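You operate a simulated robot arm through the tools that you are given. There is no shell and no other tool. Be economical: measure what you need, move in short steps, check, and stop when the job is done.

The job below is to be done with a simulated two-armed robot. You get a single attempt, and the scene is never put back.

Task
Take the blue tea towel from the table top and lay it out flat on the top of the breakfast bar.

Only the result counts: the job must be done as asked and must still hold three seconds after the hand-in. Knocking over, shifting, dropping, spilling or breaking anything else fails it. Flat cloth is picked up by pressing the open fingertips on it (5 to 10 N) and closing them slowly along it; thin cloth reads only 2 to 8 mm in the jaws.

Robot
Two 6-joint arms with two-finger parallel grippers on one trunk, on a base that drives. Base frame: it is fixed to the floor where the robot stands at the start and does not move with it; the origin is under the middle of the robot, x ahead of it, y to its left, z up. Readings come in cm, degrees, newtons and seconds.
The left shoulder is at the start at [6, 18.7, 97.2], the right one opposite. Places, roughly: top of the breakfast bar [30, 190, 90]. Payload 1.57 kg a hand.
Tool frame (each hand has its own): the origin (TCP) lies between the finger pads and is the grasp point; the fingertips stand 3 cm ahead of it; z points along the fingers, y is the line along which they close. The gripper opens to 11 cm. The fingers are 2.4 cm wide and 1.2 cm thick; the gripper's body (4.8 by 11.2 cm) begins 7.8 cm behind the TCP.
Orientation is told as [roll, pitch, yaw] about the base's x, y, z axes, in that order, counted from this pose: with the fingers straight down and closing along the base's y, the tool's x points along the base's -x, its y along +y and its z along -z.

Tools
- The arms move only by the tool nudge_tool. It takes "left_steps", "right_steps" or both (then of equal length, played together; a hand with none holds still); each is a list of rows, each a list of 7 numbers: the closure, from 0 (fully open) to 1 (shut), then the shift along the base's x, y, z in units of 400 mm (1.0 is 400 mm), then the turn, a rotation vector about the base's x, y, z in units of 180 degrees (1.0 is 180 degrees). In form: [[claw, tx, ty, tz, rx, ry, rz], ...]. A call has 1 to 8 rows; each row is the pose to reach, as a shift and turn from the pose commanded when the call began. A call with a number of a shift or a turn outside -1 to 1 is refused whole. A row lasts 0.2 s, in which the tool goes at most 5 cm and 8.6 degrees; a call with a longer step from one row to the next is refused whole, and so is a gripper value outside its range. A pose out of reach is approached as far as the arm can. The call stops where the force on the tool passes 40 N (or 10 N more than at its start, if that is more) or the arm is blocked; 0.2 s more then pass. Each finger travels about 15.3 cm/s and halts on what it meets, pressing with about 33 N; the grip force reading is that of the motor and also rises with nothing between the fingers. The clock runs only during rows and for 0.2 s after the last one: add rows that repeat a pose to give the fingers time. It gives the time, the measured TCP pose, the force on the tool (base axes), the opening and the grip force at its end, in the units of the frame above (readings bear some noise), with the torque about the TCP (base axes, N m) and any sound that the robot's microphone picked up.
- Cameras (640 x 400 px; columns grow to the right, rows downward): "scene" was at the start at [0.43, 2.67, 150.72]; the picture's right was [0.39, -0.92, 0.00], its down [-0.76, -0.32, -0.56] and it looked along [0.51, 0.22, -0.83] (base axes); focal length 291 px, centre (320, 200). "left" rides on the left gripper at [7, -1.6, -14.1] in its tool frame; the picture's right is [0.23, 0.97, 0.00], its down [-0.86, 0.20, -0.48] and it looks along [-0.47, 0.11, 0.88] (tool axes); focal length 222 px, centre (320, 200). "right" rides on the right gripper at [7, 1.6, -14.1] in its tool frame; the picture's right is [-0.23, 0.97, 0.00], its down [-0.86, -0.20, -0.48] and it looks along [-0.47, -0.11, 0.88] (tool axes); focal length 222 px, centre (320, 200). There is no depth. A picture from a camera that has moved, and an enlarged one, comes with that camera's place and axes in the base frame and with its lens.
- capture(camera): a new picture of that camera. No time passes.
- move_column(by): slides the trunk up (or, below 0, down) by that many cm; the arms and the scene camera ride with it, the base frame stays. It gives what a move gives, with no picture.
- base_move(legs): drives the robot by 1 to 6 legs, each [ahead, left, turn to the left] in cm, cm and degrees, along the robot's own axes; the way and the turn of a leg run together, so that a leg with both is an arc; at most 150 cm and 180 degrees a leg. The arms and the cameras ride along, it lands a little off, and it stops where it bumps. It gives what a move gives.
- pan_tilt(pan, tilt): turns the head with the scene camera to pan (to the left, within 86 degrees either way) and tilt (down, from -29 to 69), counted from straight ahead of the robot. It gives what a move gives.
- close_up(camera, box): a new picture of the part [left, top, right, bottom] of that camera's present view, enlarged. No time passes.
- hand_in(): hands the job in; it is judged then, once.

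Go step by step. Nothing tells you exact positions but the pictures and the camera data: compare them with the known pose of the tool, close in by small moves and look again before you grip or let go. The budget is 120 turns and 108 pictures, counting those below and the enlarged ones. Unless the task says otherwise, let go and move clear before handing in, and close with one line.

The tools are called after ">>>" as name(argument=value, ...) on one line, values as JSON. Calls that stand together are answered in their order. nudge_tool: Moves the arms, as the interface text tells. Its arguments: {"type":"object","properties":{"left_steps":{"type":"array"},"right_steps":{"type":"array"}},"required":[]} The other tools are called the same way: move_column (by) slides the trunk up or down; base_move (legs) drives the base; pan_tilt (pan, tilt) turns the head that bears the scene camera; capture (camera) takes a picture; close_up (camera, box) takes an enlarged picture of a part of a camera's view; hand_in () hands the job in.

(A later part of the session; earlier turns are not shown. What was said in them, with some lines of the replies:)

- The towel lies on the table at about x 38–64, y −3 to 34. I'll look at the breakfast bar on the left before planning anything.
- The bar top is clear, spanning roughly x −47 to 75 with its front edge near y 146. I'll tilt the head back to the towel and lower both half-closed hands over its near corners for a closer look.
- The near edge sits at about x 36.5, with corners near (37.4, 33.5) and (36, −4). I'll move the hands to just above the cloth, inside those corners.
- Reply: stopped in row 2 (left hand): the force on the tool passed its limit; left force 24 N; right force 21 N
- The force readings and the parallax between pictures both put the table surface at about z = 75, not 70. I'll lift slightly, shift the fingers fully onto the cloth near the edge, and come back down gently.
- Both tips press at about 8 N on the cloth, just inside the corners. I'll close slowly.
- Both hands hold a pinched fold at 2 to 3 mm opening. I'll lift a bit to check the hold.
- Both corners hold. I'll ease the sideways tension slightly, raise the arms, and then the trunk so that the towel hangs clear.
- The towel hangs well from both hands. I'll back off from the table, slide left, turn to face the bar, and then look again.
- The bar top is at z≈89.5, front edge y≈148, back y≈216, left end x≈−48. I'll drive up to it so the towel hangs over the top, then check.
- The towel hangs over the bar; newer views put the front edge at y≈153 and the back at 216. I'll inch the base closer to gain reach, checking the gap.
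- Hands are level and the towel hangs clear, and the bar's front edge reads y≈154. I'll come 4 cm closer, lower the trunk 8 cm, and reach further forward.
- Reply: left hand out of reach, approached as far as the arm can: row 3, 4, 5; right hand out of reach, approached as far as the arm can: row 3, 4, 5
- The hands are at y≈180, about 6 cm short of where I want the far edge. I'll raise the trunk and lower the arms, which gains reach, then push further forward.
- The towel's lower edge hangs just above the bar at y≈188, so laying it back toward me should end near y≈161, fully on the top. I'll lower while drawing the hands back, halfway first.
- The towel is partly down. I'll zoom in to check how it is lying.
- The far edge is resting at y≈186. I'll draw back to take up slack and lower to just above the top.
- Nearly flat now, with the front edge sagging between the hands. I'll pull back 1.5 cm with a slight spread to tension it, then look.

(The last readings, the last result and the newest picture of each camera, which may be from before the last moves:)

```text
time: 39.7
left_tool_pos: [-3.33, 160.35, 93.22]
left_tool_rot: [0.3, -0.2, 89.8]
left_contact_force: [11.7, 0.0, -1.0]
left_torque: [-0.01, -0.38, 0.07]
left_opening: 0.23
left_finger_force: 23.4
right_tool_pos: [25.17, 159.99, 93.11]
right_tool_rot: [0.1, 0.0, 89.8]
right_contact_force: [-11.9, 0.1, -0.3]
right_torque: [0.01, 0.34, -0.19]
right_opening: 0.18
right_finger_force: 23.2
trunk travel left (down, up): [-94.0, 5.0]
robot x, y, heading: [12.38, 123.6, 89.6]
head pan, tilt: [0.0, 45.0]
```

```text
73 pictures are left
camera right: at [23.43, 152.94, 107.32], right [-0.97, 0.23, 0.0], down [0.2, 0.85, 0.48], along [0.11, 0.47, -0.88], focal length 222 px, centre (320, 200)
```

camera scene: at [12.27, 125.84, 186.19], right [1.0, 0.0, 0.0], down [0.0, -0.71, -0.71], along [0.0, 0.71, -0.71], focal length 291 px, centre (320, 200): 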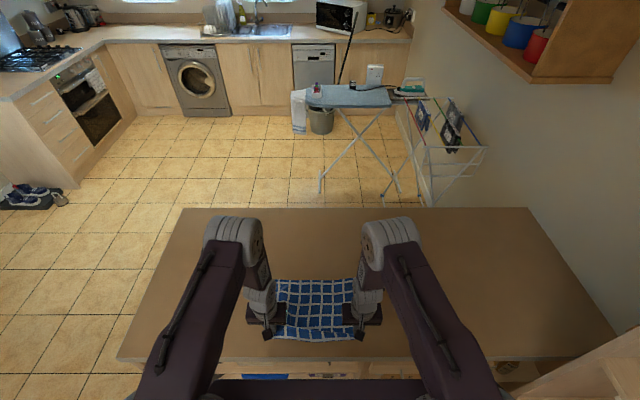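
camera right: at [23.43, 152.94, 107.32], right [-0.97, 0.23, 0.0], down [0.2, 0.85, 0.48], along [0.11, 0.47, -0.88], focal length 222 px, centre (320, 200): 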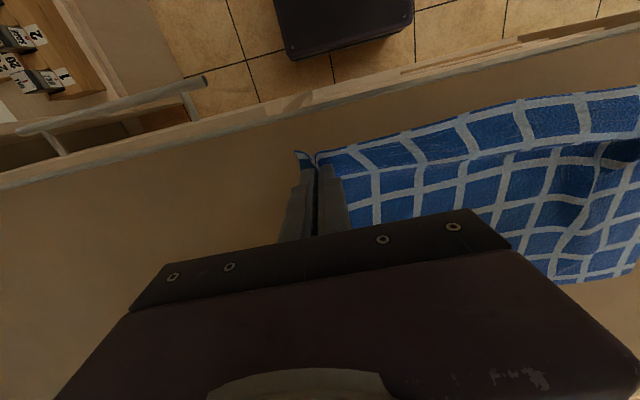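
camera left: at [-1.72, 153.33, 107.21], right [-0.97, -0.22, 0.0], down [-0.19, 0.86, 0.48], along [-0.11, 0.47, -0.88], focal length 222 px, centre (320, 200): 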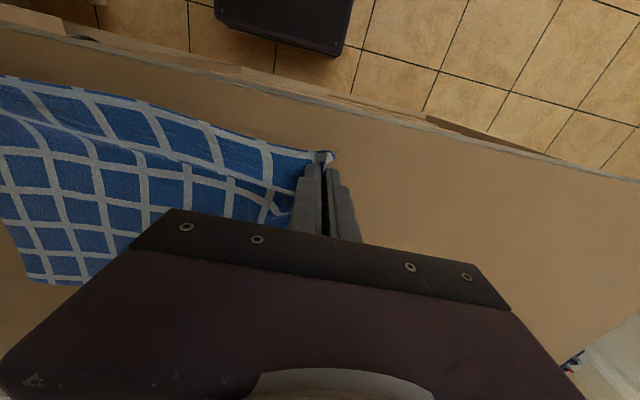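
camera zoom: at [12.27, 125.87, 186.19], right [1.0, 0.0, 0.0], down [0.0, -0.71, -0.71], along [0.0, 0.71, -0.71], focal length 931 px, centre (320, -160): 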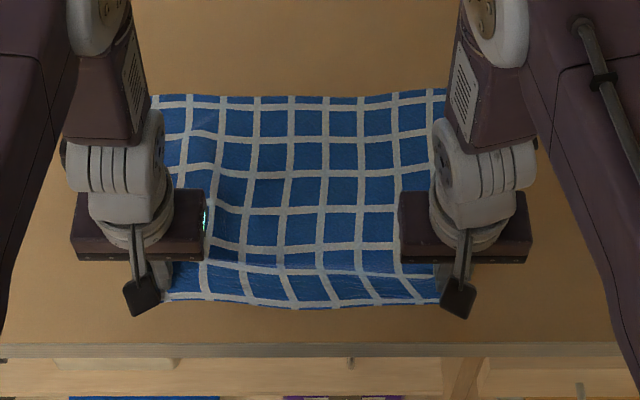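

The towel is stretched flat, with the front edge at y≈158. I'll relax the tension, set the tips lightly on the bar, and open slowly so the pinched folds spread.

>>> nudge_tool(left_steps=[[1, 0.006, 0, -0.006, 0, 0, 0], [1, 0.01, 0, -0.012, 0, 0, 0], [1, 0.01, 0, -0.015, 0, 0, 0], [1, 0.01, 0, -0.015, 0, 0, 0]], right_steps=[[1, -0.006, 0, -0.006, 0, 0, 0], [1, -0.01, 0, -0.012, 0, 0, 0], [1, -0.01, 0, -0.015, 0, 0, 0], [1, -0.01, 0, -0.015, 0, 0, 0]])

```text
time: 40.7
left_tool_pos: [-2.89, 160.37, 92.65]
left_tool_rot: [0.2, 0.0, 89.7]
left_contact_force: [2.7, -0.6, -1.0]
left_torque: [0.02, -0.1, 0.04]
left_opening: 0.23
left_finger_force: 24.0
right_tool_pos: [24.74, 159.83, 92.61]
right_tool_rot: [0.2, 0.0, 89.8]
right_contact_force: [-2.5, 0.4, 0.1]
right_torque: [0.01, 0.06, -0.11]
right_opening: 0.15
right_finger_force: 23.1
trunk travel left (down, up): [-94.0, 5.0]
robot x, y, heading: [12.38, 123.76, 89.8]
head pan, tilt: [0.0, 45.0]
```

No contact yet at tip height 89.6, so I'll lower in fine steps.

>>> nudge_tool(left_steps=[[1, 0, 0, -0.005, 0, 0, 0], [1, 0, 0, -0.01, 0, 0, 0], [1, 0, 0, -0.01, 0, 0, 0]], right_steps=[[1, 0, 0, -0.005, 0, 0, 0], [1, 0, 0, -0.01, 0, 0, 0], [1, 0, 0, -0.01, 0, 0, 0]])

```text
time: 41.5
left_tool_pos: [-3.05, 160.27, 92.11]
left_tool_rot: [0.2, -0.1, 89.7]
left_contact_force: [2.7, -0.6, 0.6]
left_torque: [0.03, -0.11, -0.01]
left_opening: 0.25
left_finger_force: 24.1
right_tool_pos: [24.6, 159.9, 92.19]
right_tool_rot: [0.1, 0.1, 89.8]
right_contact_force: [-3.4, 0.0, -0.8]
right_torque: [-0.03, 0.08, -0.05]
right_opening: 0.17
right_finger_force: 24.0
trunk travel left (down, up): [-94.0, 5.0]
robot x, y, heading: [12.06, 124.26, 89.6]
head pan, tilt: [0.0, 45.0]
```

>>> nudge_tool(left_steps=[[1, 0, 0, -0.005, 0, 0, 0], [1, 0, 0, -0.01, 0, 0, 0], [1, 0, 0, -0.015, 0, 0, 0], [1, 0, 0, -0.015, 0, 0, 0]], right_steps=[[1, 0, 0, -0.005, 0, 0, 0], [1, 0, 0, -0.01, 0, 0, 0], [1, 0, 0, -0.015, 0, 0, 0], [1, 0, 0, -0.015, 0, 0, 0]])

>>> capture(camera="left")

```text
time: 42.5
left_tool_pos: [-2.93, 160.52, 91.63]
left_tool_rot: [0.2, -0.1, 89.7]
left_contact_force: [3.6, 0.3, 0.2]
left_torque: [-0.01, -0.06, 0.0]
left_opening: 0.23
left_finger_force: 23.2
right_tool_pos: [24.78, 159.96, 91.54]
right_tool_rot: [0.0, 0.1, 89.8]
right_contact_force: [-3.3, 0.1, -0.5]
right_torque: [0.01, 0.1, -0.05]
right_opening: 0.17
right_finger_force: 23.3
trunk travel left (down, up): [-94.0, 5.0]
robot x, y, heading: [12.06, 123.77, 89.7]
head pan, tilt: [0.0, 45.0]
```

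```text
72 pictures are left
camera left: at [-1.33, 153.4, 105.59], right [-0.97, -0.22, 0.0], down [-0.19, 0.86, 0.48], along [-0.11, 0.47, -0.88], focal length 222 px, centre (320, 200)
```

left: 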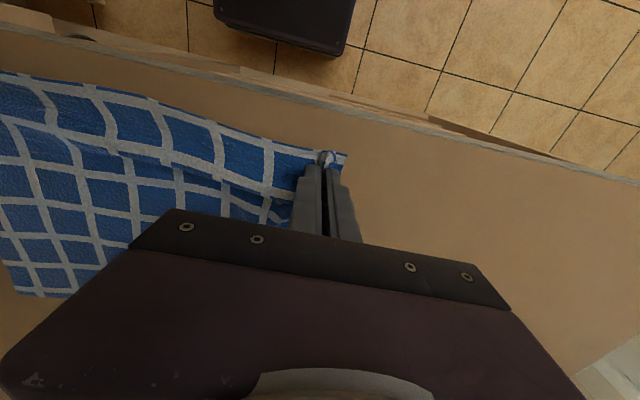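

Still no contact at tip height 88.6, but the cloth is settling, so I'll keep going down gently.

>>> nudge_tool(left_steps=[[1, 0, 0, -0.007, 0, 0, 0], [1, 0, 0, -0.014, 0, 0, 0], [1, 0, 0, -0.02, 0, 0, 0], [1, 0, 0, -0.02, 0, 0, 0]], right_steps=[[1, 0, 0, -0.007, 0, 0, 0], [1, 0, 0, -0.014, 0, 0, 0], [1, 0, 0, -0.02, 0, 0, 0], [1, 0, 0, -0.02, 0, 0, 0]])

```text
time: 43.3
left_tool_pos: [-2.96, 160.29, 91.19]
left_tool_rot: [0.1, -0.5, 89.7]
left_contact_force: [1.1, -1.9, 23.5]
left_torque: [-0.24, -0.09, 0.0]
left_opening: 0.23
left_finger_force: 23.4
right_tool_pos: [24.79, 159.9, 91.12]
right_tool_rot: [0.2, -0.6, 89.8]
right_contact_force: [1.3, -3.6, 29.0]
right_torque: [-0.18, -0.11, -0.07]
right_opening: 0.19
right_finger_force: 23.3
trunk travel left (down, up): [-94.0, 5.0]
robot x, y, heading: [12.65, 123.49, 89.9]
head pan, tilt: [0.0, 45.0]
stopped in row 4 (right hand): the force on the tool passed its limit (the readings are from after the stop); the commanded pose is now the measured one
```

Contact: the bar is at about z 88.2. I'll back off a touch to a light press and open slowly.

>>> nudge_tool(left_steps=[[1, 0, 0, 0.005, 0, 0, 0], [0.95, 0, 0, 0.005, 0, 0, 0], [0.9, 0, 0, 0.005, 0, 0, 0], [0.85, 0, 0, 0.005, 0, 0, 0], [0.8, 0, 0, 0.005, 0, 0, 0], [0.75, 0, 0, 0.005, 0, 0, 0], [0.7, 0, 0, 0.005, 0, 0, 0], [0.66, 0, 0, 0.005, 0, 0, 0]], right_steps=[[1, 0, 0, 0.005, 0, 0, 0], [0.95, 0, 0, 0.005, 0, 0, 0], [0.9, 0, 0, 0.005, 0, 0, 0], [0.85, 0, 0, 0.005, 0, 0, 0], [0.8, 0, 0, 0.005, 0, 0, 0], [0.75, 0, 0, 0.005, 0, 0, 0], [0.7, 0, 0, 0.005, 0, 0, 0], [0.66, 0, 0, 0.005, 0, 0, 0]])

>>> capture(camera="left")

>>> capture(camera="right")

```text
time: 45.1
left_tool_pos: [-3.04, 160.38, 91.18]
left_tool_rot: [0.1, -0.3, 89.7]
left_contact_force: [-1.2, 1.2, 22.9]
left_torque: [-0.15, -0.15, 0.01]
left_opening: 3.3
left_finger_force: 0.2
right_tool_pos: [24.8, 160.19, 91.05]
right_tool_rot: [0.1, -0.4, 89.8]
right_contact_force: [-0.7, 0.1, 4.4]
right_torque: [-0.01, -0.07, 0.01]
right_opening: 3.63
right_finger_force: 0.0
trunk travel left (down, up): [-94.0, 5.0]
robot x, y, heading: [12.32, 123.56, 89.8]
head pan, tilt: [0.0, 45.0]
```

```text
71 pictures are left
camera left: at [-1.36, 153.31, 105.1], right [-0.97, -0.22, 0.0], down [-0.19, 0.85, 0.49], along [-0.11, 0.47, -0.87], focal length 222 px, centre (320, 200)
```

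left: 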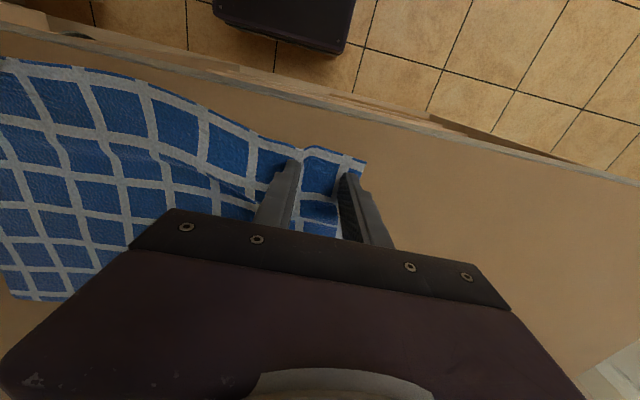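

```text
70 pictures are left
camera right: at [23.01, 152.93, 105.33], right [-0.97, 0.23, 0.0], down [0.2, 0.85, 0.48], along [0.11, 0.47, -0.88], focal length 222 px, centre (320, 200)
```

right: 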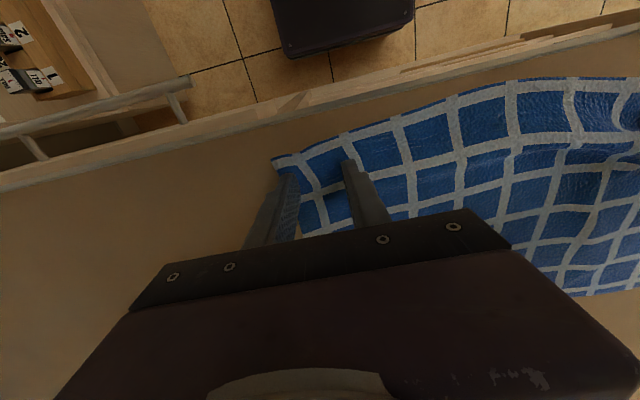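

Both ends spread out nicely and are released. I'll lift straight up, retract, and look at the result.

>>> nudge_tool(left_steps=[[0.66, 0, 0, 0.02, 0, 0, 0], [0.66, 0, 0, 0.06, 0, 0, 0], [0.66, 0, 0, 0.14, 0, 0, 0], [0.66, 0, 0, 0.24, 0, 0, 0], [0.66, -0.1, 0, 0.34, 0, 0, 0], [0.66, -0.22, 0, 0.38, 0, 0, 0], [0.66, -0.34, 0, 0.38, 0, 0, 0], [0.66, -0.34, 0, 0.38, 0, 0, 0]], right_steps=[[0.66, 0, 0, 0.02, 0, 0, 0], [0.66, 0, 0, 0.06, 0, 0, 0], [0.66, 0, 0, 0.14, 0, 0, 0], [0.66, 0, 0, 0.24, 0, 0, 0], [0.66, 0.1, 0, 0.34, 0, 0, 0], [0.66, 0.22, 0, 0.38, 0, 0, 0], [0.66, 0.34, 0, 0.38, 0, 0, 0], [0.66, 0.34, 0, 0.38, 0, 0, 0]])

>>> capture(camera="scene")

>>> close_up(camera="scene", box=[220, 250, 420, 375])

```text
refused: row 5 steps farther than a row can; nothing moved
```

```text
69 pictures are left
camera scene: at [12.3, 125.52, 186.2], right [1.0, 0.0, 0.0], down [0.0, -0.71, -0.71], along [0.0, 0.71, -0.71], focal length 291 px, centre (320, 200)
```

scene: 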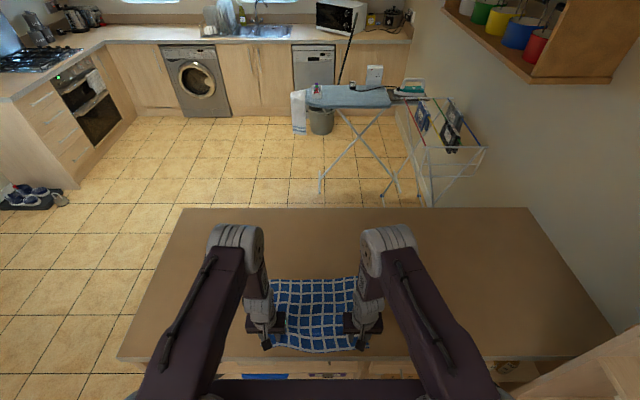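

```text
3.20 times, centred on (320, 312) of scene
camera zoom: at [12.3, 125.52, 186.2], right [1.0, 0.0, 0.0], down [0.0, -0.71, -0.71], along [0.0, 0.71, -0.71], focal length 931 px, centre (320, -160)
```

zoom: 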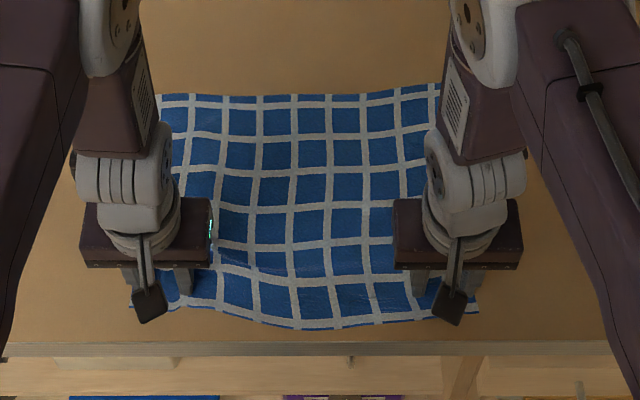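

The move was refused because one step was too long, so I'll repeat it with shorter steps.

>>> nudge_tool(left_steps=[[0.66, 0, 0, 0.02, 0, 0, 0], [0.66, 0, 0, 0.06, 0, 0, 0], [0.66, 0, 0, 0.14, 0, 0, 0], [0.66, 0, 0, 0.24, 0, 0, 0], [0.66, -0.07, 0, 0.32, 0, 0, 0], [0.66, -0.17, 0, 0.38, 0, 0, 0], [0.66, -0.28, 0, 0.38, 0, 0, 0], [0.66, -0.34, 0, 0.38, 0, 0, 0]], right_steps=[[0.66, 0, 0, 0.02, 0, 0, 0], [0.66, 0, 0, 0.06, 0, 0, 0], [0.66, 0, 0, 0.14, 0, 0, 0], [0.66, 0, 0, 0.24, 0, 0, 0], [0.66, 0.07, 0, 0.32, 0, 0, 0], [0.66, 0.17, 0, 0.38, 0, 0, 0], [0.66, 0.28, 0, 0.38, 0, 0, 0], [0.66, 0.34, 0, 0.38, 0, 0, 0]])

>>> close_up(camera="scene", box=[220, 250, 420, 375])

>>> capture(camera="left")

```text
time: 46.9
left_tool_pos: [-16.54, 160.54, 106.53]
left_tool_rot: [0.1, -0.2, 89.7]
left_contact_force: [0.3, -0.1, -0.1]
left_torque: [0.03, -0.01, 0.0]
left_opening: 3.72
left_finger_force: 0.1
right_tool_pos: [38.23, 160.49, 106.23]
right_tool_rot: [0.1, -0.2, 89.9]
right_contact_force: [-0.6, 0.0, -0.5]
right_torque: [0.02, -0.02, -0.01]
right_opening: 3.77
right_finger_force: 0.0
trunk travel left (down, up): [-94.0, 5.0]
robot x, y, heading: [12.24, 123.78, 90.1]
head pan, tilt: [0.0, 45.0]
```

```text
3.20 times, centred on (320, 312) of scene
camera zoom: at [12.29, 125.86, 186.19], right [1.0, 0.0, 0.0], down [0.0, -0.71, -0.71], along [0.0, 0.71, -0.71], focal length 931 px, centre (320, -160)
```

zoom: 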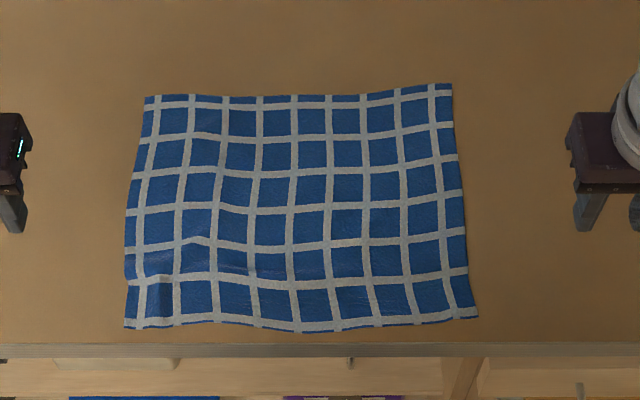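

```text
66 pictures are left
camera left: at [-14.9, 153.44, 120.48], right [-0.98, -0.22, 0.0], down [-0.19, 0.85, 0.48], along [-0.11, 0.47, -0.88], focal length 222 px, centre (320, 200)
```

left: 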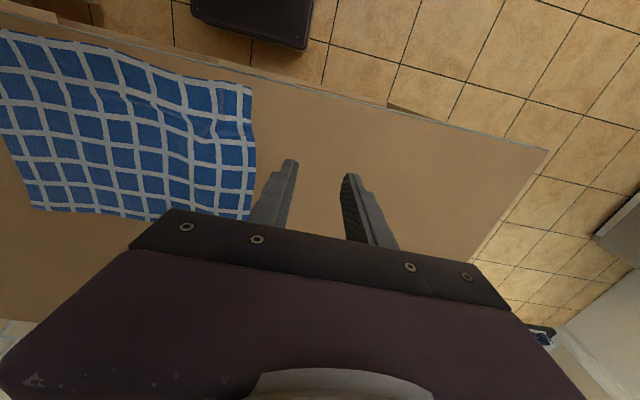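

The towel lies flat, fully on the bar top, with only slight waves and no folds; both hands are open and clear. I'm handing in.

>>> hand_in()

```text
The job is handed in.
```

The blue tea towel is laid out flat on top of the breakfast bar with only slight waves. Both hands let go and moved clear before hand-in, and nothing else was knocked or moved that I could see.
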